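You operate a simulated robot arm through the tools that you are given. There is no shell and no other tool. Be economical: measure what you need, move in short steps, check, and stop when the job is done.

You are at the controls of a simulated two-armed robot. One attempt, no reset.

JOB
Uncover machine ten's microscope, set both eyepiece rings to 0, turn down the glare and focus on the strip.
Fine: cover on the steel table, light on mark 6; the microscope stays over the strip; the machine stays stopped and parked. Set down upright: eyepiece cover.

The check looks at the end state, three seconds after you hand in, the way a careful person would. Anything else that was tipped, shoved, dropped, spilled or broken makes it a failure. A push-on lid holds only when it is set on centred and level and pressed home; a screw cap is set on level and turned clockwise until tight.

ROBOT AND FRAMES
Two 6-joint arms with fingered hands on one trunk, on a base that drives. Base frame: it is fixed to the floor where the robot stands at the start and does not move with it; the origin is under the middle of the robot, x ahead of it, y to its left, z up. Lengths are in m, angles in degrees, forces in N, time in s.
The left shoulder is at the start at [0.05, 0.17, 1.06], the right one opposite. With the tool pointing down near the work surface each hand reaches from about 0.5 to 0.78 m from the robot's upright axis, wherever it stands, measured 20 degrees to its own side. Places, roughly: arm lock knob of machine nine [0.8, 1.8, 1.1]; eyepiece ring at the loader end [0.5, 0.1, 1.3]; eyepiece ring at the unloader end [0.5, 0, 1.3]; eyepieces of the microscope of machine ten [0.5, 0, 1.3]; focus knob of machine nine [0.6, 1.9, 1.1]; light knob of machine nine [0.6, 1.6, 1.1]; light knob of machine ten [0.7, -0.1, 1.1]; machine ten keypad [0.6, 0.1, 0.9]; microscope arm of machine nine [0.7, 1.7, 1.1]; microscope carriage of machine nine [0.7, 1.8, 1.1]; microscope carriage of machine ten [0.7, 0, 1.1]; top of the steel table [1, 0.8, 0.7]; zoom knob of machine nine [0.6, 1.8, 1.2]. Payload 3.5 kg a hand.
Tool frame (each hand has its own): the origin (TCP) lies between the finger pads and is the grasp point; the fingertips stand 0.026 m ahead of it; z points along the fingers, y is the line along which they close. The gripper opens to 0.132 m. The gripper's body begins 0.073 m behind the TCP. The gripper is a hand of 3 fingers: y runs from the thumb to the fingers, the wrist lies at [0, 0, -0.234] in the tool frame, and closing takes about 1.5 s.
Orientation is that of the tool frame in the base frame, as a unit quaternion [w, x, y, z]. With the fingers straight down and closing along the base's y, the tool's x points along the base's -x, its y along +y and its z along -z.

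CONTROLS
- The arms move only by the tool apply_moves. It takes "left_moves", "right_moves" or both (then of equal length, played together; a hand with none holds still); each is a list of rows, each a list of 6 numbers: the shift along the tool's x, y, z in units of 50 mm (1.0 is 50 mm), then the turn, a rotation vector about the tool's x, y, z in units of 4 degrees (1.0 is 4 degrees). In form: [[x, y, z, ax, ay, az], ...]. A call has 1 to 12 rows; each row shifts and turns the commanded pose from where the row before left it, along the tool's axes as they then stand. "left_gripper" and "right_gripper" are, for a hand that has rows, the gripper command, from -1 (shut) to 1 (fully open), values between in proportion, set as the call begins (left out, the last holds). A call with a number of a shift or a turn outside -1 to 1 is refused whole. Rows are played at 5 a second. More than 0.05 m and 8.6 degrees between two rows, or a gripper value outside its range, and nothing of the call is played. A pose out of reach is approached as far as the arm can. The call stops where the force on the tool passes 40 N (or 10 N more than at its start, if that is more) or the arm is blocked; 0.2 s more then pass. The fingers move at their own pace (about 0.108 m/s each) and stop on an object; they squeeze with about 22 N. The grip force told is the motor's: it shows also when the fingers shut on nothing. Time passes only in rows, and 0.2 s behind the last, so rows that do not move let the fingers close. The reply holds the time, the measured pose of the TCP, the force on the tool along the base axes, the opening and the grip force, in the units named above and with some noise, with the torque about the TCP (base axes, N m) and any sound that the robot's microphone picked up.
- Cameras (640 x 400 px; columns grow to the right, rows downward): "scene" is now at [0.0384, 0.0017, 1.6523]; the picture's right is [0.03, -1.00, 0.00], its down [-0.74, -0.02, -0.67] and it looks along [0.67, 0.02, -0.74] (base axes); focal length 283 px, centre (320, 200). "left" rides on the left gripper at [-0.062, 0.003, -0.092] in its tool frame; the picture's right is [-0.05, -1.00, 0.00], its down [0.83, -0.04, -0.56] and it looks along [0.56, -0.03, 0.83] (tool axes); focal length 230 px, centre (320, 200). "right" rides on the right gripper at [0.062, 0.003, -0.092] in its tool frame; the picture's right is [-0.05, 1.00, 0.00], its down [-0.83, -0.04, -0.56] and it looks along [-0.55, -0.03, 0.83] (tool axes); focal length 230 px, centre (320, 200). There is no depth. A picture from a camera that has moved, and an enlarged one, comes with that camera's place and axes in the base frame and with its lens.
- capture(camera): a new picture of that camera. No time passes.
- slide_trunk(by): slides the trunk up (or, below 0, down) by that many m; the arms and the scene camera ride with it, the base frame stays. It gives what a move gives, with no picture.
- steer(legs): drives the robot by 1 to 6 legs, each [ahead, left, turn to the left] in m, m and degrees, along the robot's own axes; the way and the turn of a leg run together, so that a leg with both is an arc; at most 1.5 m and 180 degrees a leg. The arms and the cameras ride along, it lands a little off, and it stops where it bumps. It gives what a move gives.
- curl_fingers(finger1, finger2, thumb_bend, hand): sets how far each is bent, from 0 (flat) to 100 (curled in); at 30 the hand is open as for a grip, at 70 the pads meet at the TCP. One left out holds its place. A second passes; each finger stops where it meets its share of the squeeze, and holds until it gets a number again. A gripper value or a shape takes the hand back. It gives what a move gives, with no picture; readings hold the bend of each and the force on the fingers (four entries, about 0 where the hand has none), thumb and palm.
- hand_shape(shape, hand): the hand has 3 fingers and takes this shape, open, in about a second: jaw (thumb against the fingers, like two jaws); tri (thumb and two fingers); tip (a fingertip pinch); poke (one finger out to press); point (the index stretched); flat (the hand flat); cup (the hand cupped); fist (a fist). The gripper value then closes the fingers along that shape, each until it touches; the sizes above hold for jaw. It gives what a move gives, with no picture.
- turn_head(pan, tilt): turns the head with the scene camera to pan (to the left, within 86 degrees either way) and tilt (down, from -29 to 69), counted from straight ahead of the robot. It gives what a move gives.
- close_up(camera, box): a new picture of the part [left, top, right, bottom] of that camera's present view, enlarged. No time passes.
- job_done(): hands the job in; it is judged then, once.

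Go step by step. Nothing tells you exact positions but the pictures and the camera data: compare them with the known pose of the tool, close in by small moves and look again before you grip or let go. The budget is 120 turns and 88 pictures, counting those below and the enlarged ones. Unless the task says otherwise, let go and move clear before handing in.

The tools are called after ">>>" by a JSON object that holds its "api" and its "payload". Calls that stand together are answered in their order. apply_moves: Moves the arms, as the interface text tells. Its arguments: {"type":"object","properties":{"left_moves":{"type":"array","items":{"type":"array","items":{"type":"number"}}},"left_gripper":{"type":"number"},"right_moves":{"type":"array","items":{"type":"array","items":{"type":"number"}}},"right_gripper":{"type":"number"}},"required":[]} The other tools are called the same way: slide_trunk (by) slides the trunk up or down; hand_shape (shape, hand) gives the hand a shape; curl_fingers (finger1, finger2, thumb_bend, hand) moves the fingers one by one; steer (legs) drives the base; turn_head (pan, tilt) turns the head that bears the scene camera; capture (camera) takes a picture; close_up (camera, box) takes an enlarged picture of a part of a camera's view; job_done () hands the job in.

At the start:

```text
time_s: 0.0
left_tool_pos: [0.5918, 0.3115, 1.1497]
left_tcp_rot: [0.002, 0.001, 1.0, 0.0]
left_contact_force: [0.2, 0.5, -0.1]
left_wrist_torque: [-0.02, -0.03, -0.01]
left_opening: 0.132
left_grasp_force: 0.0
left_shape: jaw
left_bend: [30.0, 30.0, 30.0]
left_finger forces: [0.1, 0.0, 0.1, 0.0, 0.0, 0.0]
right_tool_pos: [0.6295, -0.2258, 0.9996]
right_tcp_rot: [0.0, 0.0, 1.0, 0.0]
right_contact_force: [-0.2, 0.0, 0.1]
right_wrist_torque: [0.0, -0.04, 0.01]
right_opening: 0.1321
right_grasp_force: 0.0
right_shape: jaw
right_bend: [30.0, 30.0, 30.0]
right_finger forces: [0.0, 0.1, 0.0, 0.0, 0.0, 0.1]
trunk travel left (down, up): [-0.675, 0.035]
robot x, y, heading: [-0.0012, 0.0022, -0.0]
head pan, tilt: [1.5, 47.8]
```

scene: 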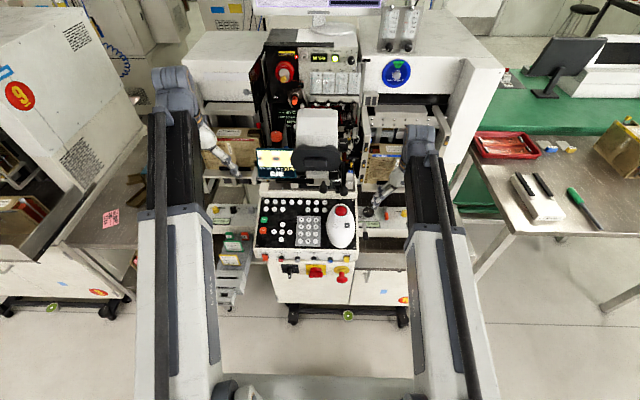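
right: 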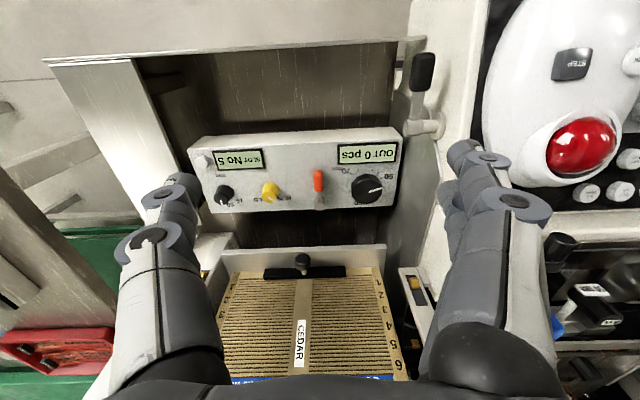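
left: 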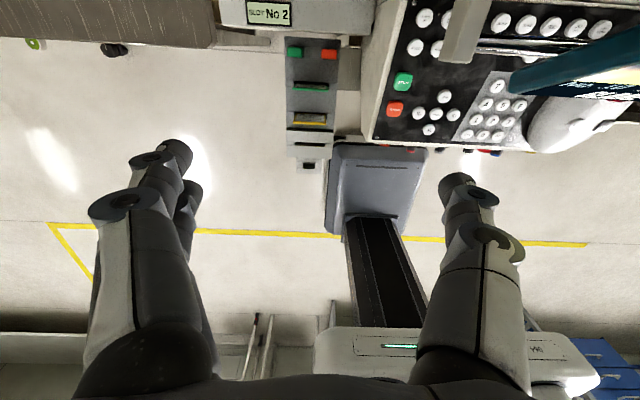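

I see machine ten straight ahead, with the microscope under a dark cover near the middle. I'll look closer first.

>>> {"api": "close_up", "payload": {"camera": "scene", "box": [240, 80, 400, 200]}}

>>> {"api": "close_up", "payload": {"camera": "scene", "box": [240, 10, 400, 110]}}

```text
3.33 times, centred on (320, 140) of scene
camera zoom: at [0.0384, 0.0017, 1.6523], right [0.03, -1.0, 0.0], down [-0.74, -0.02, -0.67], along [0.67, 0.02, -0.74], focal length 944 px, centre (320, 400)
```

zoom: 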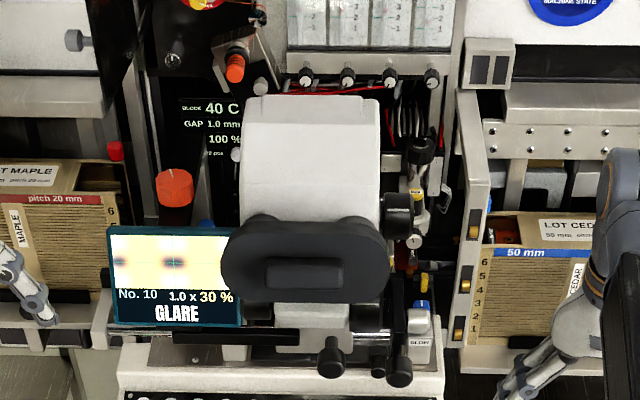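

```text
4.00 times, centred on (320, 60) of scene
camera zoom: at [0.0384, 0.0017, 1.6523], right [0.03, -1.0, 0.0], down [-0.74, -0.02, -0.67], along [0.67, 0.02, -0.74], focal length 1133 px, centre (320, 760)
```

zoom: 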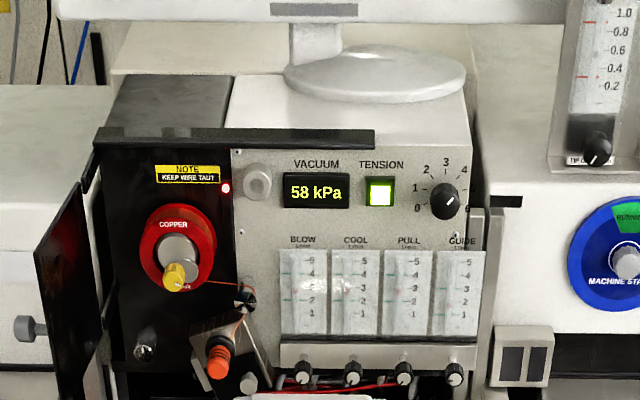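

The cover sits over the eyepieces at about (0.5, 0.025, 1.27), and the screen reads GLARE. I'll raise the right hand, swing it and use its camera for a side view.

>>> {"api": "apply_moves", "payload": {"right_moves": [[0.3, 0, -1, 0, 0, 0], [0.5, -0.5, -1, 0, 0, -1], [0.5, -0.5, -1, 0, 0, -1], [0.5, -0.3, -1, 0, 0, -1], [0.5, 0, -1, 0, 0, -1], [0.3, 0, -1, 0, 0, -1], [0, 0, 0, 0, 0, -1], [0, 0, 0, 0, 0, -1], [0, 0, 0, 0, 0, -1], [0, 0, 0, 0, 0, -1], [0, 0, 0, 0, 0, -1], [0, 0, 0, 0, 0, -1]]}}

>>> {"api": "capture", "payload": {"camera": "right"}}

```text
refused: row 1 steps farther than a row can; nothing moved
```

```text
82 pictures are left
camera right: at [0.5687, -0.2238, 1.0923], right [0.05, 1.0, 0.0], down [0.83, -0.04, 0.56], along [0.55, -0.03, -0.83], focal length 230 px, centre (320, 200)
```

right: 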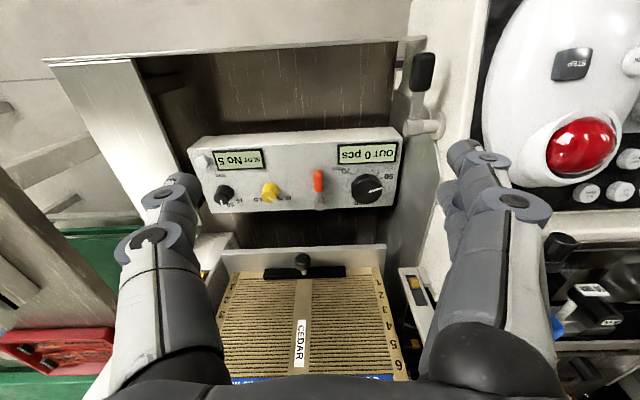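

The hand camera's picture is upside down, and a row's total shift must stay within 50 mm. I'll retry with smaller rows.

>>> {"api": "apply_moves", "payload": {"right_moves": [[0.3, 0, -0.9, 0, 0, 0], [0.4, -0.4, -0.8, 0, 0, -1], [0.4, -0.4, -0.8, 0, 0, -1], [0.4, -0.3, -0.8, 0, 0, -1], [0.5, 0, -0.8, 0, 0, -1], [0.5, 0, -0.8, 0, 0, -1], [0.4, 0, -0.8, 0, 0, -1], [0.3, 0, -0.5, 0, 0, -1], [0, 0, 0, 0, 0, -1], [0, 0, 0, 0, 0, -1], [0, 0, 0, 0, 0, -1], [0, 0, 0, 0, 0, -1]]}}

>>> {"api": "capture", "payload": {"camera": "right"}}

```text
time_s: 2.6
left_tool_pos: [0.5919, 0.3123, 1.1502]
left_tcp_rot: [0.003, 0.0, 1.0, 0.0]
left_contact_force: [-0.5, 0.3, 0.1]
left_wrist_torque: [0.01, -0.01, -0.01]
left_opening: 0.1316
left_grasp_force: 0.1
left_shape: jaw
left_bend: [30.0, 30.0, 30.0]
left_finger forces: [0.0, 0.0, 0.0, 0.1, 0.1, 0.1]
right_tool_pos: [0.5347, -0.3278, 1.1973]
right_tcp_rot: [0.002, -0.375, 0.927, -0.002]
right_contact_force: [-0.4, -0.2, 0.9]
right_wrist_torque: [0.01, 0.02, 0.0]
right_opening: 0.1318
right_grasp_force: 0.0
right_shape: jaw
right_bend: [30.0, 30.0, 30.0]
right_finger forces: [0.0, 0.0, 0.0, 0.0, 0.0, 0.0]
right hand out of reach, approached as far as the arm can: row 5, 6, 7, 8, 9
trunk travel left (down, up): [-0.675, 0.035]
robot x, y, heading: [-0.0021, 0.0012, -0.1]
head pan, tilt: [1.5, 47.8]
```

```text
81 pictures are left
camera right: at [0.4872, -0.3682, 1.2901], right [-0.66, 0.75, 0.0], down [0.62, 0.55, 0.56], along [0.42, 0.36, -0.83], focal length 230 px, centre (320, 200)
```

right: 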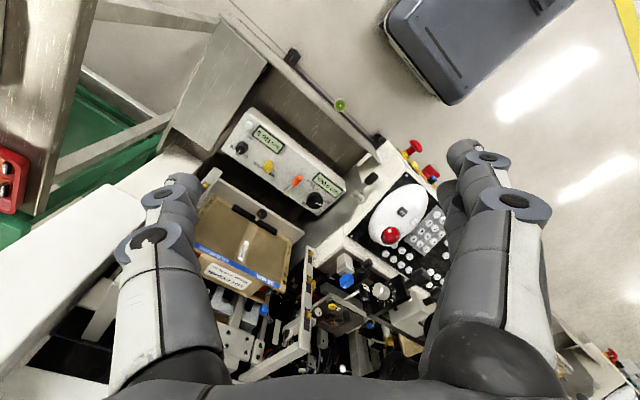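

The right hand was at its reach limit pointing down, so I'll tilt it towards the microscope for a level view.

>>> {"api": "apply_moves", "payload": {"right_moves": [[0, 0, 0, 0, -1, 0], [0, 0, 0, 0, -1, 0], [0, 0, 0, 0, -1, 0], [0, 0, 0, 0, -1, 0], [0, 0, 0, 0, -1, 0], [0, 0, 0, 0, -1, 0], [0, 0, 0, 0, -1, 0], [0, 0, 0, 0, -1, 0], [0, 0, 0, 0, -1, -1], [0, 0, 0, 0, -1, -1], [0, 0, 0, 0, -1, -1], [0, 0, 0, 0, -1, -1]]}}

>>> {"api": "capture", "payload": {"camera": "right"}}

>>> {"api": "capture", "payload": {"camera": "scene"}}

```text
time_s: 5.2
left_tool_pos: [0.5922, 0.3138, 1.1492]
left_tcp_rot: [0.001, 0.0, 1.0, -0.001]
left_contact_force: [0.5, 0.2, -0.4]
left_wrist_torque: [0.0, -0.01, 0.02]
left_opening: 0.132
left_grasp_force: 0.1
left_shape: jaw
left_bend: [30.0, 30.0, 30.0]
left_finger forces: [0.0, 0.0, 0.2, 0.0, 0.1, 0.1]
right_tool_pos: [0.5375, -0.3119, 1.2136]
right_tcp_rot: [0.387, -0.459, 0.791, 0.117]
right_contact_force: [0.3, 0.5, 0.4]
right_wrist_torque: [-0.02, 0.0, -0.01]
right_opening: 0.1319
right_grasp_force: 0.1
right_shape: jaw
right_bend: [30.0, 30.0, 30.0]
right_finger forces: [0.0, 0.1, 0.0, 0.0, 0.0, 0.1]
right hand out of reach, approached as far as the arm can: row 12
trunk travel left (down, up): [-0.675, 0.035]
robot x, y, heading: [-0.0011, 0.0013, 0.1]
head pan, tilt: [1.5, 47.8]
```

```text
80 pictures are left
camera right: at [0.4709, -0.3996, 1.2311], right [-0.8, 0.58, -0.13], down [-0.01, 0.2, 0.98], along [0.6, 0.79, -0.16], focal length 230 px, centre (320, 200)
```

right: 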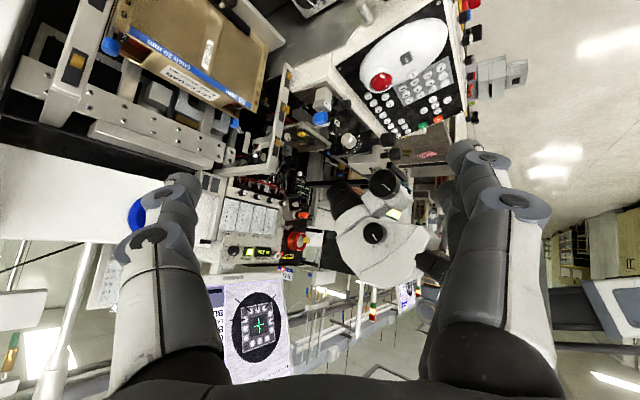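

```text
79 pictures are left
camera scene: at [0.0383, 0.0024, 1.6523], right [0.03, -1.0, 0.0], down [-0.74, -0.02, -0.67], along [0.67, 0.02, -0.74], focal length 283 px, centre (320, 200)
```

scene: 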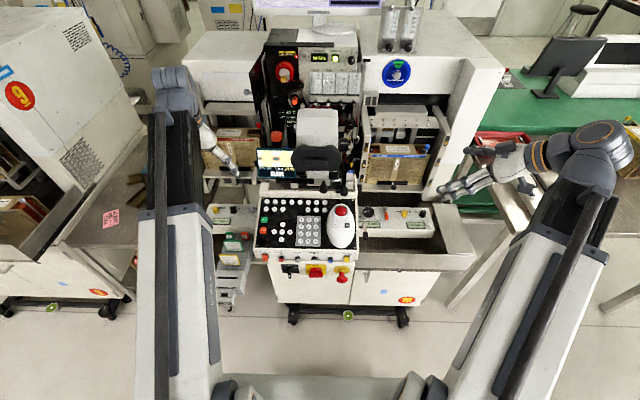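

Now I have a side view of the microscope, though it's upside down. I'll zoom in on it.

>>> {"api": "close_up", "payload": {"camera": "right", "box": [280, 140, 460, 290]}}

```text
2.67 times, centred on (370, 215) of right
camera zoom: at [0.4709, -0.3996, 1.2311], right [-0.8, 0.58, -0.13], down [-0.01, 0.2, 0.98], along [0.6, 0.79, -0.16], focal length 614 px, centre (187, 160)
```

zoom: 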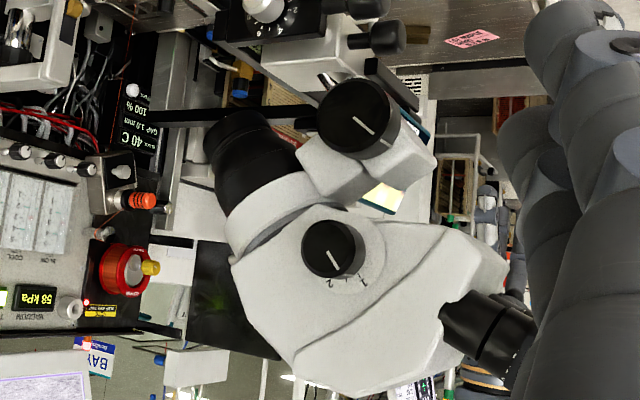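

The side view shows the zoom knob on the head, a larger focus knob below it, and the light box lower still. I'll shift the camera back towards the robot for a clear look at the eyepieces and cover.

>>> {"api": "apply_moves", "payload": {"right_moves": [[0.21, 0.61, -0.38, 0, 0, 0], [0.21, 0.61, -0.38, 0, 0, 0], [0.21, 0.61, -0.38, 0, 0, 0], [0.21, 0.61, -0.38, 0, 0, 0]]}}

>>> {"api": "close_up", "payload": {"camera": "right", "box": [200, 100, 440, 300]}}

```text
time_s: 6.2
left_tool_pos: [0.5935, 0.3117, 1.1502]
left_tcp_rot: [0.002, 0.0, 1.0, 0.0]
left_contact_force: [0.2, -0.1, 0.2]
left_wrist_torque: [0.01, -0.02, 0.0]
left_opening: 0.1319
left_grasp_force: 0.1
left_shape: jaw
left_bend: [30.0, 30.0, 30.0]
left_finger forces: [0.1, 0.0, 0.1, 0.0, 0.1, 0.0]
right_tool_pos: [0.4121, -0.3128, 1.2507]
right_tcp_rot: [0.388, -0.462, 0.789, 0.116]
right_contact_force: [0.7, -0.2, 0.2]
right_wrist_torque: [-0.01, 0.0, 0.01]
right_opening: 0.1318
right_grasp_force: 0.1
right_shape: jaw
right_bend: [30.0, 30.0, 30.0]
right_finger forces: [0.0, 0.0, 0.1, 0.0, 0.1, 0.0]
right hand out of reach, approached as far as the arm can: row 1, 2, 3, 4
trunk travel left (down, up): [-0.675, 0.035]
robot x, y, heading: [0.0049, -0.0002, -0.1]
head pan, tilt: [1.5, 47.8]
```

```text
2.00 times, centred on (320, 200) of right
camera zoom: at [0.346, -0.4012, 1.2674], right [-0.8, 0.58, -0.14], down [-0.02, 0.21, 0.98], along [0.59, 0.79, -0.15], focal length 460 px, centre (320, 200)
```

zoom: 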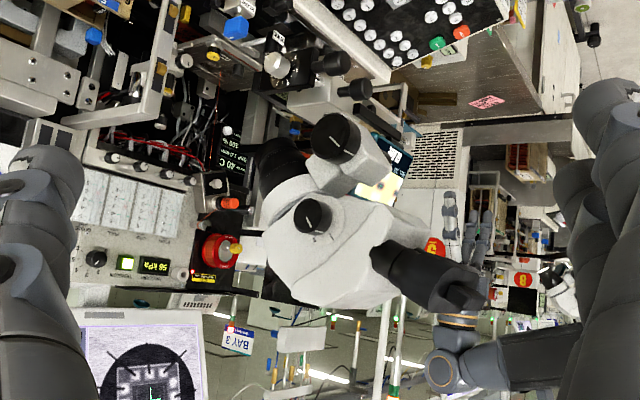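

>>> {"api": "close_up", "payload": {"camera": "right", "box": [325, 195, 421, 255]}}

>>> {"api": "close_up", "payload": {"camera": "right", "box": [270, 120, 400, 201]}}

```text
6.67 times, centred on (373, 225) of right
camera zoom: at [0.346, -0.4012, 1.2674], right [-0.8, 0.58, -0.14], down [-0.02, 0.21, 0.98], along [0.59, 0.79, -0.15], focal length 1534 px, centre (-33, 33)
```

zoom: 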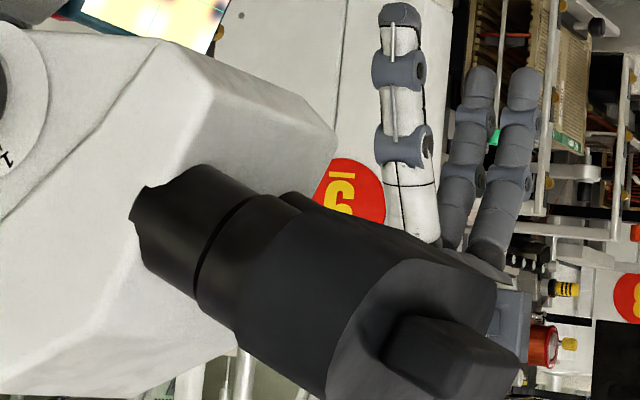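

```text
4.92 times, centred on (335, 160) of right
camera zoom: at [0.346, -0.4012, 1.2674], right [-0.8, 0.58, -0.14], down [-0.02, 0.21, 0.98], along [0.59, 0.79, -0.15], focal length 1133 px, centre (246, 394)
```

zoom: 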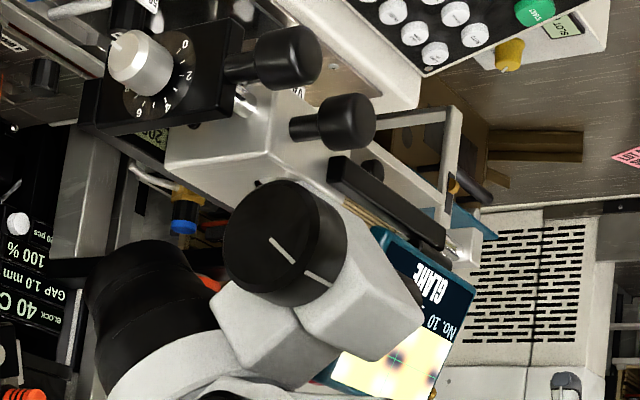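

The cover is a rounded black box over both eyepieces, with a bar handle at about (0.488, 0.024, 1.273). The eyepiece axis rises roughly 20–25° towards the robot. I'll back off a little for arm room and start pitching the left hand forward.

>>> {"api": "steer", "payload": {"legs": [[-0.12, 0, 0]]}}

>>> {"api": "apply_moves", "payload": {"left_moves": [[0.5, 0, -0.5, 0, -1, 0], [0.5, 0, -0.5, 0, -1, 0], [0.5, 0, -0.5, 0, -1, 0], [0, 0, 0, 0, -1, 0], [0, 0, 0, 0, -1, 0], [0, 0, 0, 0, -1, 0], [0, 0, 0, 0, -1, 0], [0, 0, 0, 0, -1, 0], [0, 0, 0, 0, -1, 0], [0, 0, 0, 0, -1, 0], [0, 0, 0, 0, -1, 0], [0, 0, 0, 0, -1, 0]]}}

```text
time_s: 7.4
left_tool_pos: [0.4716, 0.3111, 1.1507]
left_tcp_rot: [0.002, 0.0, 1.0, 0.001]
left_contact_force: [-0.5, 0.7, -0.2]
left_wrist_torque: [0.0, -0.03, -0.01]
left_opening: 0.1319
left_grasp_force: 0.0
left_shape: jaw
left_bend: [30.0, 30.0, 30.0]
left_finger forces: [0.0, 0.0, 0.1, 0.0, 0.0, 0.0]
right_tool_pos: [0.2904, -0.3127, 1.2503]
right_tcp_rot: [0.389, -0.461, 0.79, 0.116]
right_contact_force: [-0.7, 0.1, 0.2]
right_wrist_torque: [-0.01, 0.0, 0.01]
right_opening: 0.1319
right_grasp_force: 0.0
right_shape: jaw
right_bend: [30.0, 30.0, 30.0]
right_finger forces: [0.0, 0.1, 0.1, 0.1, 0.1, 0.0]
trunk travel left (down, up): [-0.675, 0.035]
robot x, y, heading: [-0.1212, -0.0022, -0.0]
head pan, tilt: [1.5, 47.8]
```

```text
time_s: 10.0
left_tool_pos: [0.4344, 0.3306, 1.2457]
left_tcp_rot: [0.406, 0.001, 0.914, -0.001]
left_contact_force: [0.0, -0.4, 1.4]
left_wrist_torque: [-0.05, 0.01, 0.03]
left_opening: 0.1319
left_grasp_force: 0.0
left_shape: jaw
left_bend: [30.0, 30.0, 30.0]
left_finger forces: [0.0, 0.1, 0.1, 0.0, 0.0, 0.1]
left hand out of reach, approached as far as the arm can: row 9, 10, 11, 12
right_tool_pos: [0.2918, -0.3129, 1.2503]
right_tcp_rot: [0.388, -0.462, 0.789, 0.117]
right_contact_force: [0.5, -0.8, -0.1]
right_wrist_torque: [0.02, 0.0, 0.01]
right_opening: 0.1319
right_grasp_force: 0.1
right_shape: jaw
right_bend: [30.0, 30.0, 30.0]
right_finger forces: [0.1, 0.0, 0.0, 0.1, 0.0, 0.0]
trunk travel left (down, up): [-0.675, 0.035]
robot x, y, heading: [-0.1207, -0.0015, -0.2]
head pan, tilt: [1.5, 47.8]
```

The arm reports an out-of-reach limit, so I'll probe whether moving forward and down relieves it.

>>> {"api": "apply_moves", "payload": {"left_moves": [[-0.67, 0, 0.74, 0, 0, 0], [-0.67, 0, 0.74, 0, 0, 0]]}}

>>> {"api": "apply_moves", "payload": {"left_moves": [[0, 0, 0, 0, -1, 0], [0, 0, 0, 0, -1, 0], [0, 0, 0, 0, -1, 0], [0, 0, 0, 0, -1, 0]]}}

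```text
time_s: 10.6
left_tool_pos: [0.5332, 0.3325, 1.2453]
left_tcp_rot: [0.408, 0.0, 0.913, 0.0]
left_contact_force: [-0.5, -0.1, 0.0]
left_wrist_torque: [0.0, -0.02, 0.01]
left_opening: 0.1319
left_grasp_force: 0.1
left_shape: jaw
left_bend: [30.0, 30.0, 30.0]
left_finger forces: [0.0, 0.1, 0.0, 0.1, 0.0, 0.1]
right_tool_pos: [0.2934, -0.3132, 1.2507]
right_tcp_rot: [0.387, -0.462, 0.789, 0.118]
right_contact_force: [1.2, -0.1, -0.9]
right_wrist_torque: [-0.03, 0.0, 0.01]
right_opening: 0.1319
right_grasp_force: 0.1
right_shape: jaw
right_bend: [30.0, 30.0, 30.0]
right_finger forces: [0.0, 0.1, 0.0, 0.1, 0.0, 0.0]
trunk travel left (down, up): [-0.675, 0.035]
robot x, y, heading: [-0.1198, -0.0025, -0.0]
head pan, tilt: [1.5, 47.8]
```

```text
time_s: 11.6
left_tool_pos: [0.5326, 0.3313, 1.2458]
left_tcp_rot: [0.532, 0.001, 0.847, -0.001]
left_contact_force: [-0.3, -0.1, -0.3]
left_wrist_torque: [-0.02, 0.0, 0.0]
left_opening: 0.132
left_grasp_force: 0.0
left_shape: jaw
left_bend: [30.0, 30.0, 30.0]
left_finger forces: [0.1, 0.0, 0.0, 0.1, 0.0, 0.1]
right_tool_pos: [0.2933, -0.315, 1.2501]
right_tcp_rot: [0.388, -0.461, 0.789, 0.117]
right_contact_force: [-1.2, -0.2, 0.4]
right_wrist_torque: [-0.03, -0.01, -0.03]
right_opening: 0.132
right_grasp_force: 0.0
right_shape: jaw
right_bend: [30.0, 30.0, 30.0]
right_finger forces: [0.0, 0.0, 0.0, 0.0, 0.0, 0.0]
trunk travel left (down, up): [-0.675, 0.035]
robot x, y, heading: [-0.1206, -0.0036, 0.0]
head pan, tilt: [1.5, 47.8]
```

It's an inner limit, so backing up helps. I'll back off 0.16 m, then bring the left hand in front of the cover and roll it.

>>> {"api": "steer", "payload": {"legs": [[-0.16, 0, 0]]}}

>>> {"api": "apply_moves", "payload": {"left_moves": [[0, -1, 0, 0, 0, 0.5], [0, -1, 0, 0, 0, 0], [0, -1, 0, 0, 0, 0], [0, -1, 0, 0, 0, 0], [0, -1, 0, 0, 0, 0], [0, -1, 0, 0, 0, 0], [0, 0, 0, 0, 0, 1], [0, 0, 0, 0, 0, 1], [0, 0, 0, 0, 0, 1], [0, 0, 0, 0, 0, 1], [0, 0, 0, 0, 0, 1], [0, 0, 0, 0, 0, 1]]}}

>>> {"api": "apply_moves", "payload": {"left_moves": [[0, 0, 0, 0, 0, 1], [0, 0, 0, 0, 0, 1], [0, 0, 0, 0, 0, 1], [0, 0, 0, 0, 0, 1], [0, 0, 0, 0, 0, 1], [0, 0, 0, 0, 0, 1], [0, 0, 0, 0, 0, 1], [0, 0, 0, 0, 0, 1], [0, 0, 0, 0, 0, 1], [0, 0, 0, 0, 0, 1], [0, 0, 0, 0, 0, 1], [0, 0, 0, 0, 0, 1]]}}

>>> {"api": "apply_moves", "payload": {"left_moves": [[0, 0, 0, 0, 0, 1], [0, 0, 0, 0, 0, 1], [0, 0, 0, 0, 0, 1], [0, 0, 0, 0, 0, 1]]}}

>>> {"api": "capture", "payload": {"camera": "left"}}

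>>> {"api": "capture", "payload": {"camera": "scene"}}

```text
time_s: 13.1
left_tool_pos: [0.3733, 0.3316, 1.2462]
left_tcp_rot: [0.531, 0.0, 0.847, -0.001]
left_contact_force: [-0.1, -0.2, 0.3]
left_wrist_torque: [-0.01, 0.02, 0.0]
left_opening: 0.1317
left_grasp_force: 0.1
left_shape: jaw
left_bend: [30.0, 30.0, 30.0]
left_finger forces: [0.0, 0.0, 0.0, 0.1, 0.1, 0.1]
right_tool_pos: [0.1339, -0.3133, 1.2519]
right_tcp_rot: [0.388, -0.462, 0.789, 0.118]
right_contact_force: [-0.1, -0.2, 0.4]
right_wrist_torque: [0.0, -0.04, -0.03]
right_opening: 0.132
right_grasp_force: 0.0
right_shape: jaw
right_bend: [30.0, 30.0, 30.0]
right_finger forces: [0.0, 0.1, 0.1, 0.0, 0.0, 0.1]
trunk travel left (down, up): [-0.675, 0.035]
robot x, y, heading: [-0.2772, 0.0009, -0.1]
head pan, tilt: [1.5, 47.8]
```

```text
time_s: 15.7
left_tool_pos: [0.3711, 0.0325, 1.2397]
left_tcp_rot: [0.518, 0.191, 0.825, 0.12]
left_contact_force: [0.4, 0.4, -0.3]
left_wrist_torque: [0.03, 0.0, 0.01]
left_opening: 0.132
left_grasp_force: 0.1
left_shape: jaw
left_bend: [30.0, 30.0, 30.0]
left_finger forces: [0.0, 0.0, 0.1, 0.1, 0.0, 0.1]
right_tool_pos: [0.1358, -0.3122, 1.2496]
right_tcp_rot: [0.388, -0.462, 0.789, 0.118]
right_contact_force: [0.3, -0.5, -0.1]
right_wrist_torque: [0.0, 0.02, 0.0]
right_opening: 0.1322
right_grasp_force: 0.1
right_shape: jaw
right_bend: [30.0, 30.0, 30.0]
right_finger forces: [0.0, 0.0, 0.0, 0.1, 0.0, 0.0]
trunk travel left (down, up): [-0.675, 0.035]
robot x, y, heading: [-0.2773, 0.0005, 0.1]
head pan, tilt: [1.5, 47.8]
```

```text
time_s: 18.2
left_tool_pos: [0.3719, 0.0305, 1.2382]
left_tcp_rot: [0.424, 0.511, 0.676, 0.319]
left_contact_force: [0.5, 0.2, 0.8]
left_wrist_torque: [0.01, -0.02, 0.03]
left_opening: 0.1319
left_grasp_force: 0.0
left_shape: jaw
left_bend: [30.0, 30.0, 30.0]
left_finger forces: [0.0, 0.0, 0.0, 0.1, 0.1, 0.0]
right_tool_pos: [0.1353, -0.3125, 1.2501]
right_tcp_rot: [0.388, -0.462, 0.789, 0.117]
right_contact_force: [1.0, 0.1, -0.7]
right_wrist_torque: [-0.01, 0.0, 0.02]
right_opening: 0.1318
right_grasp_force: 0.1
right_shape: jaw
right_bend: [30.0, 30.0, 30.0]
right_finger forces: [0.0, 0.1, 0.0, 0.0, 0.0, 0.0]
trunk travel left (down, up): [-0.675, 0.035]
robot x, y, heading: [-0.2787, -0.001, 0.2]
head pan, tilt: [1.5, 47.8]
```

```text
time_s: 19.2
left_tool_pos: [0.371, 0.0307, 1.2375]
left_tcp_rot: [0.376, 0.599, 0.599, 0.376]
left_contact_force: [0.5, 0.2, -0.7]
left_wrist_torque: [-0.01, -0.02, 0.02]
left_opening: 0.132
left_grasp_force: 0.2
left_shape: jaw
left_bend: [30.0, 30.0, 30.0]
left_finger forces: [0.1, 0.1, 0.1, 0.0, 0.0, 0.0]
right_tool_pos: [0.1349, -0.3138, 1.2496]
right_tcp_rot: [0.389, -0.461, 0.789, 0.117]
right_contact_force: [1.4, 0.5, -0.7]
right_wrist_torque: [-0.01, 0.02, 0.02]
right_opening: 0.132
right_grasp_force: 0.0
right_shape: jaw
right_bend: [30.0, 30.0, 30.0]
right_finger forces: [0.1, 0.0, 0.1, 0.0, 0.1, 0.0]
trunk travel left (down, up): [-0.675, 0.035]
robot x, y, heading: [-0.2789, -0.0054, 0.2]
head pan, tilt: [1.5, 47.8]
```

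```text
74 pictures are left
camera left: at [0.2904, -0.0294, 1.2812], right [-0.44, -0.05, -0.9], down [-0.52, 0.83, 0.2], along [0.74, 0.55, -0.39], focal length 230 px, centre (320, 200)
```

left: 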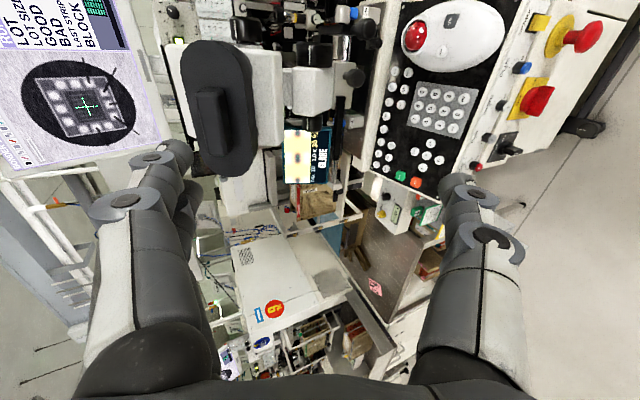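

```text
73 pictures are left
camera scene: at [-0.2395, 0.0016, 1.6523], right [0.03, -1.0, 0.0], down [-0.74, -0.02, -0.67], along [0.67, 0.02, -0.74], focal length 283 px, centre (320, 200)
```

scene: 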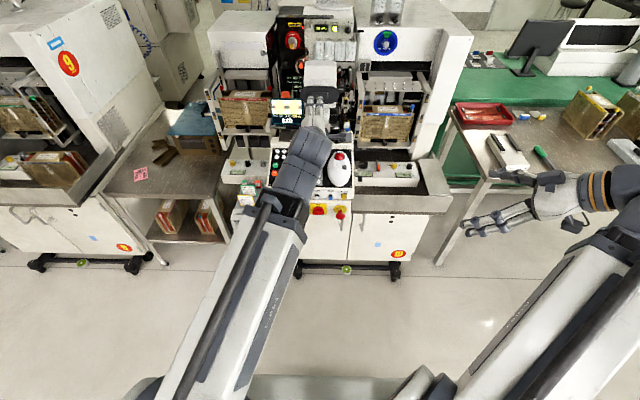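

The left camera agrees the handle is near (0.488, 0.026, 1.275). I'll zoom in to judge the handle's tilt before approaching.

>>> {"api": "close_up", "payload": {"camera": "left", "box": [150, 20, 310, 200]}}

>>> {"api": "close_up", "payload": {"camera": "right", "box": [260, 120, 400, 260]}}

```text
2.22 times, centred on (230, 110) of left
camera zoom: at [0.2904, -0.0294, 1.2812], right [-0.44, -0.05, -0.9], down [-0.52, 0.83, 0.2], along [0.74, 0.55, -0.39], focal length 511 px, centre (520, 400)
```

zoom: 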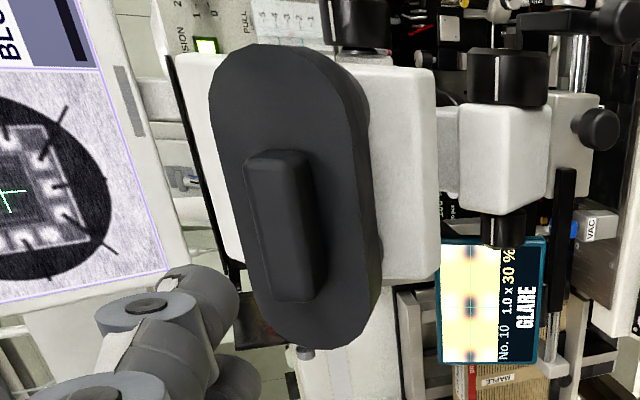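

```text
2.86 times, centred on (330, 190) of right
camera zoom: at [0.0693, -0.401, 1.2671], right [-0.8, 0.58, -0.14], down [-0.02, 0.2, 0.98], along [0.59, 0.79, -0.15], focal length 657 px, centre (291, 229)
```

zoom: 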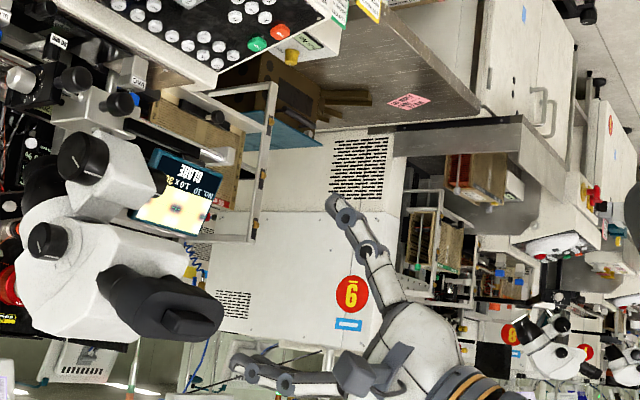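

>>> {"api": "close_up", "payload": {"camera": "right", "box": [285, 190, 349, 230]}}

```text
10.00 times, centred on (317, 210) of right
camera zoom: at [0.0693, -0.401, 1.2671], right [-0.8, 0.58, -0.14], down [-0.02, 0.2, 0.98], along [0.59, 0.79, -0.15], focal length 2301 px, centre (350, 100)
```

zoom: 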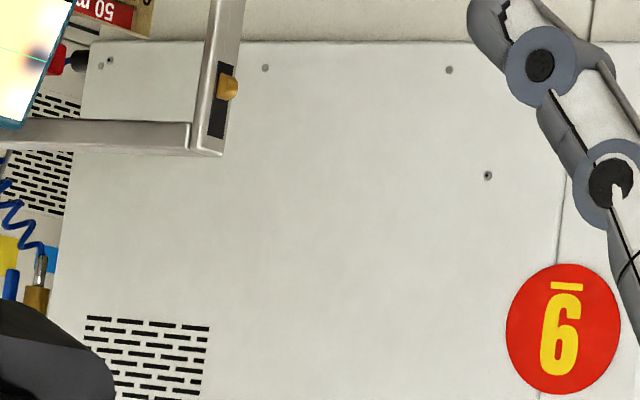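

>>> {"api": "close_up", "payload": {"camera": "right", "box": [248, 206, 304, 241]}}

```text
11.43 times, centred on (276, 224) of right
camera zoom: at [0.0693, -0.401, 1.2671], right [-0.8, 0.58, -0.14], down [-0.02, 0.2, 0.98], along [0.59, 0.79, -0.15], focal length 2629 px, centre (823, -69)
```

zoom: 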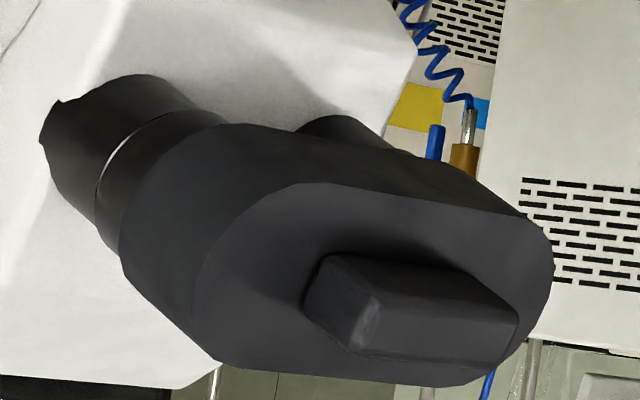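

The cover axis tilts about 20°, and the handle's front face is centred near (0.480, 0.026, 1.275), standing about 18 mm proud. I'll align the left hand and stop 5 cm short.

>>> {"api": "apply_moves", "payload": {"left_moves": [[0, 0, 0, -0.7, 0, 0], [0, 0, 0, -0.7, 0, 0], [-0.05, 0.72, 0.3, 0, 0, 0], [-0.05, 0.72, 0.3, 0, 0, 0], [0, 0, 0, 0, 0, 0]]}}

>>> {"api": "capture", "payload": {"camera": "left"}}

>>> {"api": "close_up", "payload": {"camera": "right", "box": [240, 170, 352, 240]}}

```text
time_s: 20.4
left_tool_pos: [0.4216, 0.0275, 1.2956]
left_tcp_rot: [0.405, 0.579, 0.58, 0.404]
left_contact_force: [0.1, -0.1, -0.2]
left_wrist_torque: [-0.01, -0.01, 0.05]
left_opening: 0.1318
left_grasp_force: 0.0
left_shape: jaw
left_bend: [30.0, 30.0, 30.0]
left_finger forces: [0.0, 0.1, 0.0, 0.0, 0.1, 0.0]
right_tool_pos: [0.1349, -0.3133, 1.2497]
right_tcp_rot: [0.388, -0.461, 0.789, 0.117]
right_contact_force: [-0.2, 0.5, 0.0]
right_wrist_torque: [0.0, -0.01, 0.02]
right_opening: 0.1318
right_grasp_force: 0.1
right_shape: jaw
right_bend: [30.0, 30.0, 30.0]
right_finger forces: [0.0, 0.0, 0.0, 0.0, 0.0, 0.1]
trunk travel left (down, up): [-0.675, 0.035]
robot x, y, heading: [-0.2757, 0.0029, -0.3]
head pan, tilt: [1.5, 47.8]
```

```text
68 pictures are left
camera left: at [0.3382, -0.0336, 1.3311], right [-0.35, -0.05, -0.94], down [-0.54, 0.83, 0.15], along [0.77, 0.55, -0.32], focal length 230 px, centre (320, 200)
```

left: 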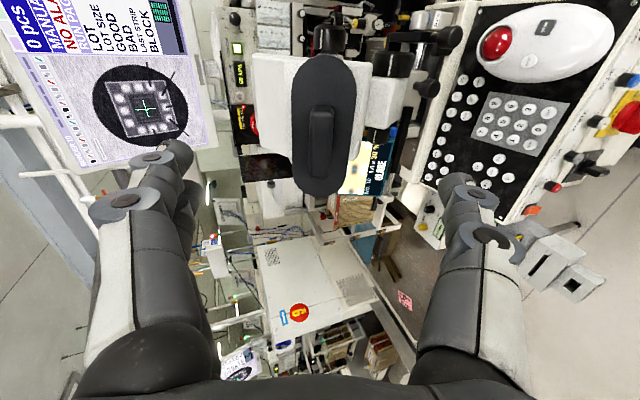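

```text
5.71 times, centred on (296, 205) of right
camera zoom: at [0.0692, -0.401, 1.2672], right [-0.8, 0.58, -0.14], down [-0.02, 0.21, 0.98], along [0.59, 0.79, -0.15], focal length 1315 px, centre (457, 171)
```

zoom: 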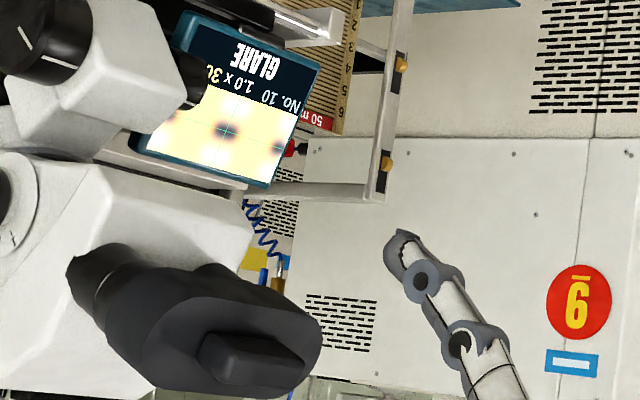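

The handle is well centred between the fingers. I'll advance about 48 mm along the tool axis and check.

>>> {"api": "apply_moves", "payload": {"left_moves": [[-0.04, -0.02, 0.25, 0, 0, 0], [-0.04, -0.02, 0.25, 0, 0, 0], [0, 0, 0.25, 0, 0, 0], [0, 0, 0.2, 0, 0, 0], [0, 0, 0, 0, 0, 0]]}}

>>> {"api": "close_up", "payload": {"camera": "left", "box": [200, 30, 440, 180]}}

>>> {"api": "close_up", "payload": {"camera": "right", "box": [240, 170, 352, 240]}}

```text
time_s: 21.6
left_tool_pos: [0.4674, 0.0224, 1.2769]
left_tcp_rot: [0.405, 0.58, 0.58, 0.405]
left_contact_force: [-0.5, -0.2, -0.1]
left_wrist_torque: [0.01, -0.01, 0.03]
left_opening: 0.1316
left_grasp_force: 0.0
left_shape: jaw
left_bend: [30.0, 30.0, 30.0]
left_finger forces: [0.0, 0.0, 0.0, 0.0, 0.0, 0.1]
right_tool_pos: [0.1348, -0.3135, 1.2496]
right_tcp_rot: [0.389, -0.461, 0.789, 0.117]
right_contact_force: [0.3, 0.0, 0.9]
right_wrist_torque: [-0.02, 0.0, 0.02]
right_opening: 0.1319
right_grasp_force: 0.1
right_shape: jaw
right_bend: [30.0, 30.0, 30.0]
right_finger forces: [0.0, 0.1, 0.1, 0.0, 0.1, 0.1]
trunk travel left (down, up): [-0.675, 0.035]
robot x, y, heading: [-0.2784, 0.0004, 0.2]
head pan, tilt: [1.5, 47.8]
```

```text
2.67 times, centred on (320, 105) of left
camera zoom: at [0.3833, -0.0375, 1.3129], right [-0.35, -0.05, -0.94], down [-0.54, 0.83, 0.15], along [0.77, 0.55, -0.32], focal length 614 px, centre (320, 453)
```

zoom: 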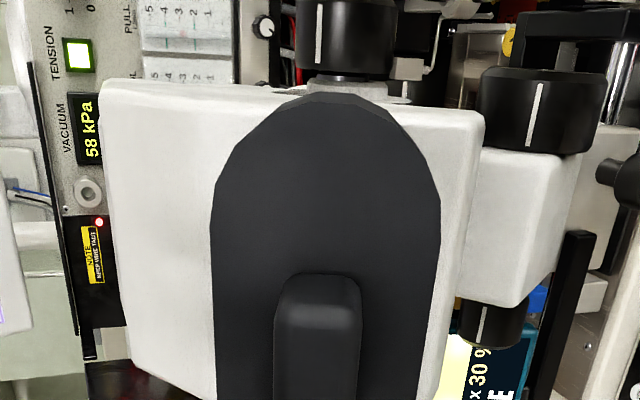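

```text
5.71 times, centred on (296, 205) of right
camera zoom: at [0.0692, -0.401, 1.2672], right [-0.8, 0.58, -0.14], down [-0.02, 0.21, 0.98], along [0.59, 0.79, -0.15], focal length 1315 px, centre (457, 171)
```

zoom: 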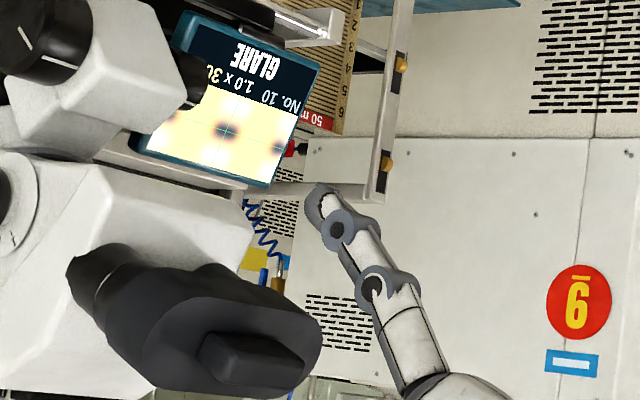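

Everything lines up, so I'll close the left hand on the handle.

>>> {"api": "apply_moves", "payload": {"left_moves": [[0, 0, 0, 0, 0, 0], [0, 0, 0, 0, 0, 0], [0, 0, 0, 0, 0, 0], [0, 0, 0, 0, 0, 0], [0, 0, 0, 0, 0, 0], [0, 0, 0, 0, 0, 0], [0, 0, 0, 0, 0, 0], [0, 0, 0, 0, 0, 0]], "left_gripper": -1}}

>>> {"api": "close_up", "payload": {"camera": "right", "box": [240, 170, 352, 240]}}

```text
time_s: 23.4
left_tool_pos: [0.4674, 0.0227, 1.2776]
left_tcp_rot: [0.405, 0.58, 0.58, 0.404]
left_contact_force: [1.8, -1.2, 1.0]
left_wrist_torque: [0.01, -0.03, -0.03]
left_opening: 0.0111
left_grasp_force: 21.9
left_shape: jaw
left_bend: [72.0, 72.0, 70.0]
left_finger forces: [9.8, 9.9, 0.0, 0.1, 19.1, 0.0]
right_tool_pos: [0.1348, -0.3114, 1.2492]
right_tcp_rot: [0.387, -0.462, 0.789, 0.118]
right_contact_force: [0.6, 1.1, 1.2]
right_wrist_torque: [0.01, 0.02, 0.01]
right_opening: 0.1317
right_grasp_force: 0.1
right_shape: jaw
right_bend: [30.0, 30.0, 30.0]
right_finger forces: [0.1, 0.0, 0.0, 0.0, 0.0, 0.0]
trunk travel left (down, up): [-0.675, 0.035]
robot x, y, heading: [-0.2766, -0.0003, 0.1]
head pan, tilt: [1.5, 47.8]
```

```text
5.71 times, centred on (296, 205) of right
camera zoom: at [0.0694, -0.401, 1.2671], right [-0.8, 0.58, -0.14], down [-0.02, 0.2, 0.98], along [0.59, 0.79, -0.15], focal length 1315 px, centre (457, 171)
```

zoom: 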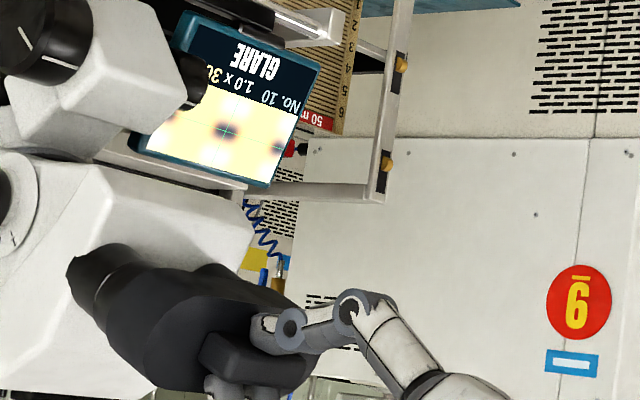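

The fingers hold the handle with about 10+10 N against 19 N on the thumb. I'll pull straight back along the axis.

>>> {"api": "apply_moves", "payload": {"left_moves": [[0, 0, -0.2, 0, 0, 0], [0, 0, -0.3, 0, 0, 0], [0, 0, -0.4, 0, 0, 0], [0, 0, -0.5, 0, 0, 0], [0, 0, -0.5, 0, 0, 0], [0, 0, -0.5, 0, 0, 0]]}}

>>> {"api": "capture", "payload": {"camera": "right"}}

```text
time_s: 24.9
left_tool_pos: [0.3559, 0.023, 1.3196]
left_tcp_rot: [0.404, 0.58, 0.58, 0.404]
left_contact_force: [-0.1, 0.2, -0.2]
left_wrist_torque: [0.01, 0.0, -0.02]
left_opening: 0.0112
left_grasp_force: 22.2
left_shape: jaw
left_bend: [72.0, 72.0, 70.0]
left_finger forces: [10.0, 9.8, 0.0, 0.0, 20.1, 0.1]
right_tool_pos: [0.1347, -0.3123, 1.2501]
right_tcp_rot: [0.389, -0.461, 0.789, 0.117]
right_contact_force: [-1.3, 0.1, 0.0]
right_wrist_torque: [-0.01, 0.02, 0.0]
right_opening: 0.1318
right_grasp_force: 0.1
right_shape: jaw
right_bend: [30.0, 30.0, 30.0]
right_finger forces: [0.0, 0.0, 0.1, 0.0, 0.0, 0.0]
trunk travel left (down, up): [-0.675, 0.035]
robot x, y, heading: [-0.2764, -0.003, -0.1]
head pan, tilt: [1.5, 47.8]
```

```text
63 pictures are left
camera right: at [0.069, -0.4011, 1.2672], right [-0.8, 0.58, -0.14], down [-0.02, 0.2, 0.98], along [0.59, 0.79, -0.15], focal length 230 px, centre (320, 200)
```

right: 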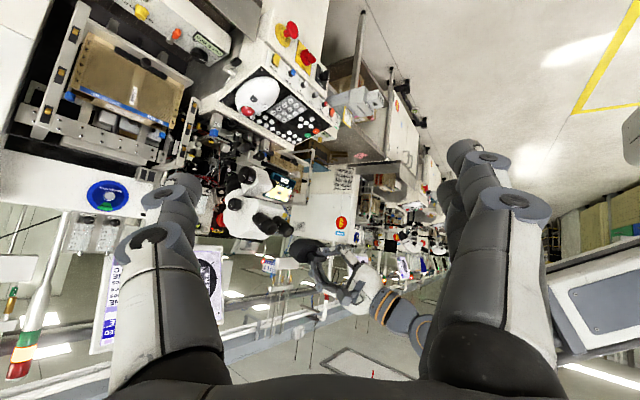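

The cover is off and in hand. I'll drive left, turn slightly right to keep the right elbow clear of machine ten, and look at the steel table.

>>> {"api": "steer", "payload": {"legs": [[0, 0.78, 0], [0, 0, -20]]}}

>>> {"api": "apply_moves", "payload": {"left_moves": [[0, -0.8, 0.2, 1, 0, 0], [0, -0.8, 0.2, 1, 0, 0], [0, -0.8, 0.2, 1, 0, 0], [0, -0.8, 0.3, 1, 0, 0], [0, -0.7, 0.4, 1, 0, 0], [0, -0.6, 0.5, 1, 0, 0], [0, -0.5, 0.5, 1, 0, 0], [0, 0, 0.5, 1, 0, 0], [0, 0, 0.3, 1, 0, 0], [0, 0, 0, 1, 0, 0], [0, 0, 0, 1, 0, 0], [0, 0, 0, 1, 0, 0]]}}

>>> {"api": "capture", "payload": {"camera": "scene"}}

```text
time_s: 30.3
left_tool_pos: [0.3267, 0.6132, 1.3183]
left_tcp_rot: [0.469, 0.672, 0.47, 0.328]
left_contact_force: [-0.4, -0.5, 0.8]
left_wrist_torque: [-0.01, 0.0, 0.0]
left_opening: 0.0109
left_grasp_force: 22.3
left_shape: jaw
left_bend: [72.0, 72.0, 70.0]
left_finger forces: [9.9, 9.8, 0.0, 0.0, 20.0, 0.0]
right_tool_pos: [0.0023, 0.3727, 1.2501]
right_tcp_rot: [0.402, -0.316, 0.858, 0.047]
right_contact_force: [-0.2, -0.4, 0.0]
right_wrist_torque: [0.0, 0.0, -0.02]
right_opening: 0.1317
right_grasp_force: 0.0
right_shape: jaw
right_bend: [30.0, 30.0, 30.0]
right_finger forces: [0.1, 0.0, 0.0, 0.0, 0.1, 0.0]
trunk travel left (down, up): [-0.675, 0.035]
robot x, y, heading: [-0.2744, 0.8094, -20.3]
head pan, tilt: [1.5, 47.8]
```

```text
time_s: 32.9
left_tool_pos: [0.3298, 0.6039, 1.0148]
left_tcp_rot: [0.154, 0.805, 0.563, 0.107]
left_contact_force: [0.2, 0.4, -0.9]
left_wrist_torque: [0.01, -0.01, 0.01]
left_opening: 0.0109
left_grasp_force: 22.5
left_shape: jaw
left_bend: [72.0, 72.0, 70.0]
left_finger forces: [10.0, 9.9, 0.0, 0.0, 19.9, 0.1]
left hand out of reach, approached as far as the arm can: row 3, 4
right_tool_pos: [0.0028, 0.3749, 1.2502]
right_tcp_rot: [0.403, -0.317, 0.857, 0.048]
right_contact_force: [-0.1, -0.1, -0.1]
right_wrist_torque: [-0.01, 0.01, -0.04]
right_opening: 0.1317
right_grasp_force: 0.0
right_shape: jaw
right_bend: [30.0, 30.0, 30.0]
right_finger forces: [0.1, 0.0, 0.1, 0.0, 0.0, 0.0]
trunk travel left (down, up): [-0.675, 0.035]
robot x, y, heading: [-0.2771, 0.8104, -20.2]
head pan, tilt: [1.5, 47.8]
```

```text
62 pictures are left
camera scene: at [-0.2402, 0.7977, 1.6523], right [-0.32, -0.95, 0.0], down [-0.7, 0.24, -0.67], along [0.64, -0.21, -0.74], focal length 283 px, centre (320, 200)
```

scene: 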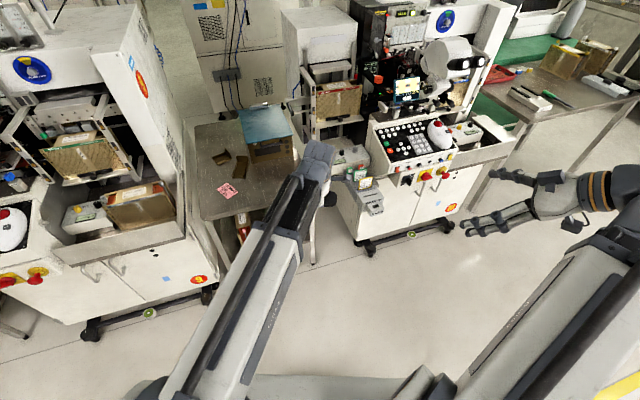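

The table's clear area is about x 0.63–0.88, y 0.6–0.88 (the box is behind, the pink note to the left). I'll finish pointing the hand down and drive over it.

>>> {"api": "apply_moves", "payload": {"left_moves": [[0, 0, 0, 1, 0, 0], [0, 0, 0, 1, 0, 0], [0, 0, 0, 1, 0, 0], [0, 0, 0, 1, 0, 0], [0, 0, 0, 1, 0, 0], [0, 0, 0, 0.4, 0, 0]]}}

>>> {"api": "steer", "payload": {"legs": [[0, 0.215, 0], [0.365, 0, 0]]}}

>>> {"api": "capture", "payload": {"camera": "left"}}

>>> {"api": "capture", "payload": {"camera": "scene"}}

```text
time_s: 34.3
left_tool_pos: [0.331, 0.6047, 1.0162]
left_tcp_rot: [0.001, 0.82, 0.573, 0.001]
left_contact_force: [0.6, -0.7, -0.1]
left_wrist_torque: [0.01, -0.02, 0.0]
left_opening: 0.0108
left_grasp_force: 22.0
left_shape: jaw
left_bend: [72.0, 72.0, 70.0]
left_finger forces: [9.8, 9.9, 0.0, 0.1, 19.8, 0.0]
right_tool_pos: [0.004, 0.3731, 1.2503]
right_tcp_rot: [0.402, -0.316, 0.858, 0.047]
right_contact_force: [-0.4, 0.2, 0.2]
right_wrist_torque: [0.0, -0.03, -0.03]
right_opening: 0.1319
right_grasp_force: 0.0
right_shape: jaw
right_bend: [30.0, 30.0, 30.0]
right_finger forces: [0.0, 0.0, 0.0, 0.1, 0.0, 0.0]
trunk travel left (down, up): [-0.675, 0.035]
robot x, y, heading: [-0.2783, 0.8126, -20.1]
head pan, tilt: [1.5, 47.8]
```

```text
time_s: 37.9
left_tool_pos: [0.7483, 0.6828, 1.0147]
left_tcp_rot: [0.001, 0.819, 0.574, 0.001]
left_contact_force: [-0.4, -0.2, -0.3]
left_wrist_torque: [-0.03, 0.0, 0.0]
left_opening: 0.0112
left_grasp_force: 21.8
left_shape: jaw
left_bend: [72.0, 72.0, 70.0]
left_finger forces: [9.9, 9.9, 0.1, 0.0, 19.8, 0.0]
right_tool_pos: [0.4202, 0.451, 1.2498]
right_tcp_rot: [0.401, -0.317, 0.858, 0.048]
right_contact_force: [-0.6, 0.0, -0.7]
right_wrist_torque: [0.01, 0.03, -0.01]
right_opening: 0.132
right_grasp_force: 0.0
right_shape: jaw
right_bend: [30.0, 30.0, 30.0]
right_finger forces: [0.1, 0.0, 0.0, 0.0, 0.1, 0.1]
trunk travel left (down, up): [-0.675, 0.035]
robot x, y, heading: [0.1405, 0.8905, -20.2]
head pan, tilt: [1.5, 47.8]
```

```text
61 pictures are left
camera left: at [0.7316, 0.6244, 1.108], right [-0.96, 0.29, 0.0], down [0.24, 0.8, 0.55], along [0.16, 0.53, -0.83], focal length 230 px, centre (320, 200)
```

left: 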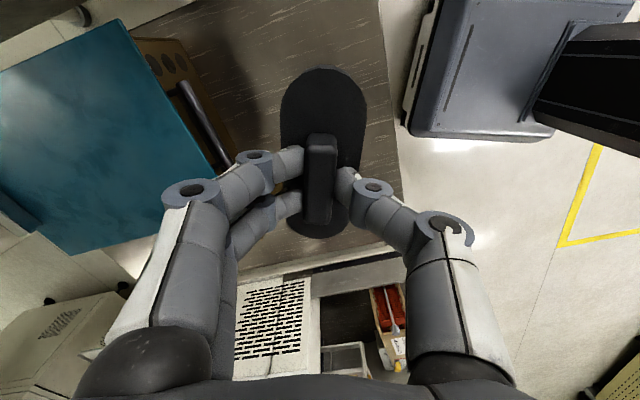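

```text
60 pictures are left
camera scene: at [0.1772, 0.8745, 1.6523], right [-0.32, -0.95, 0.0], down [-0.7, 0.23, -0.67], along [0.64, -0.21, -0.74], focal length 283 px, centre (320, 200)
```

scene: 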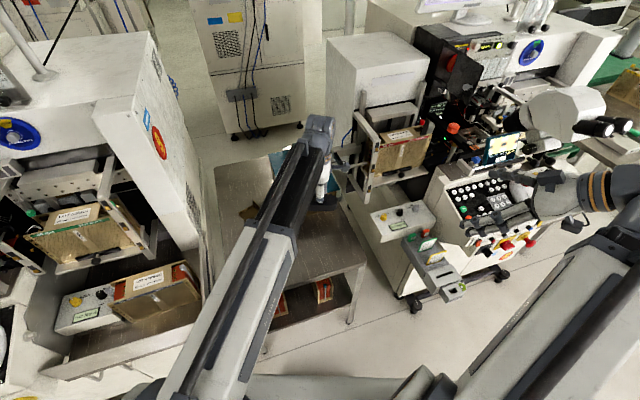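

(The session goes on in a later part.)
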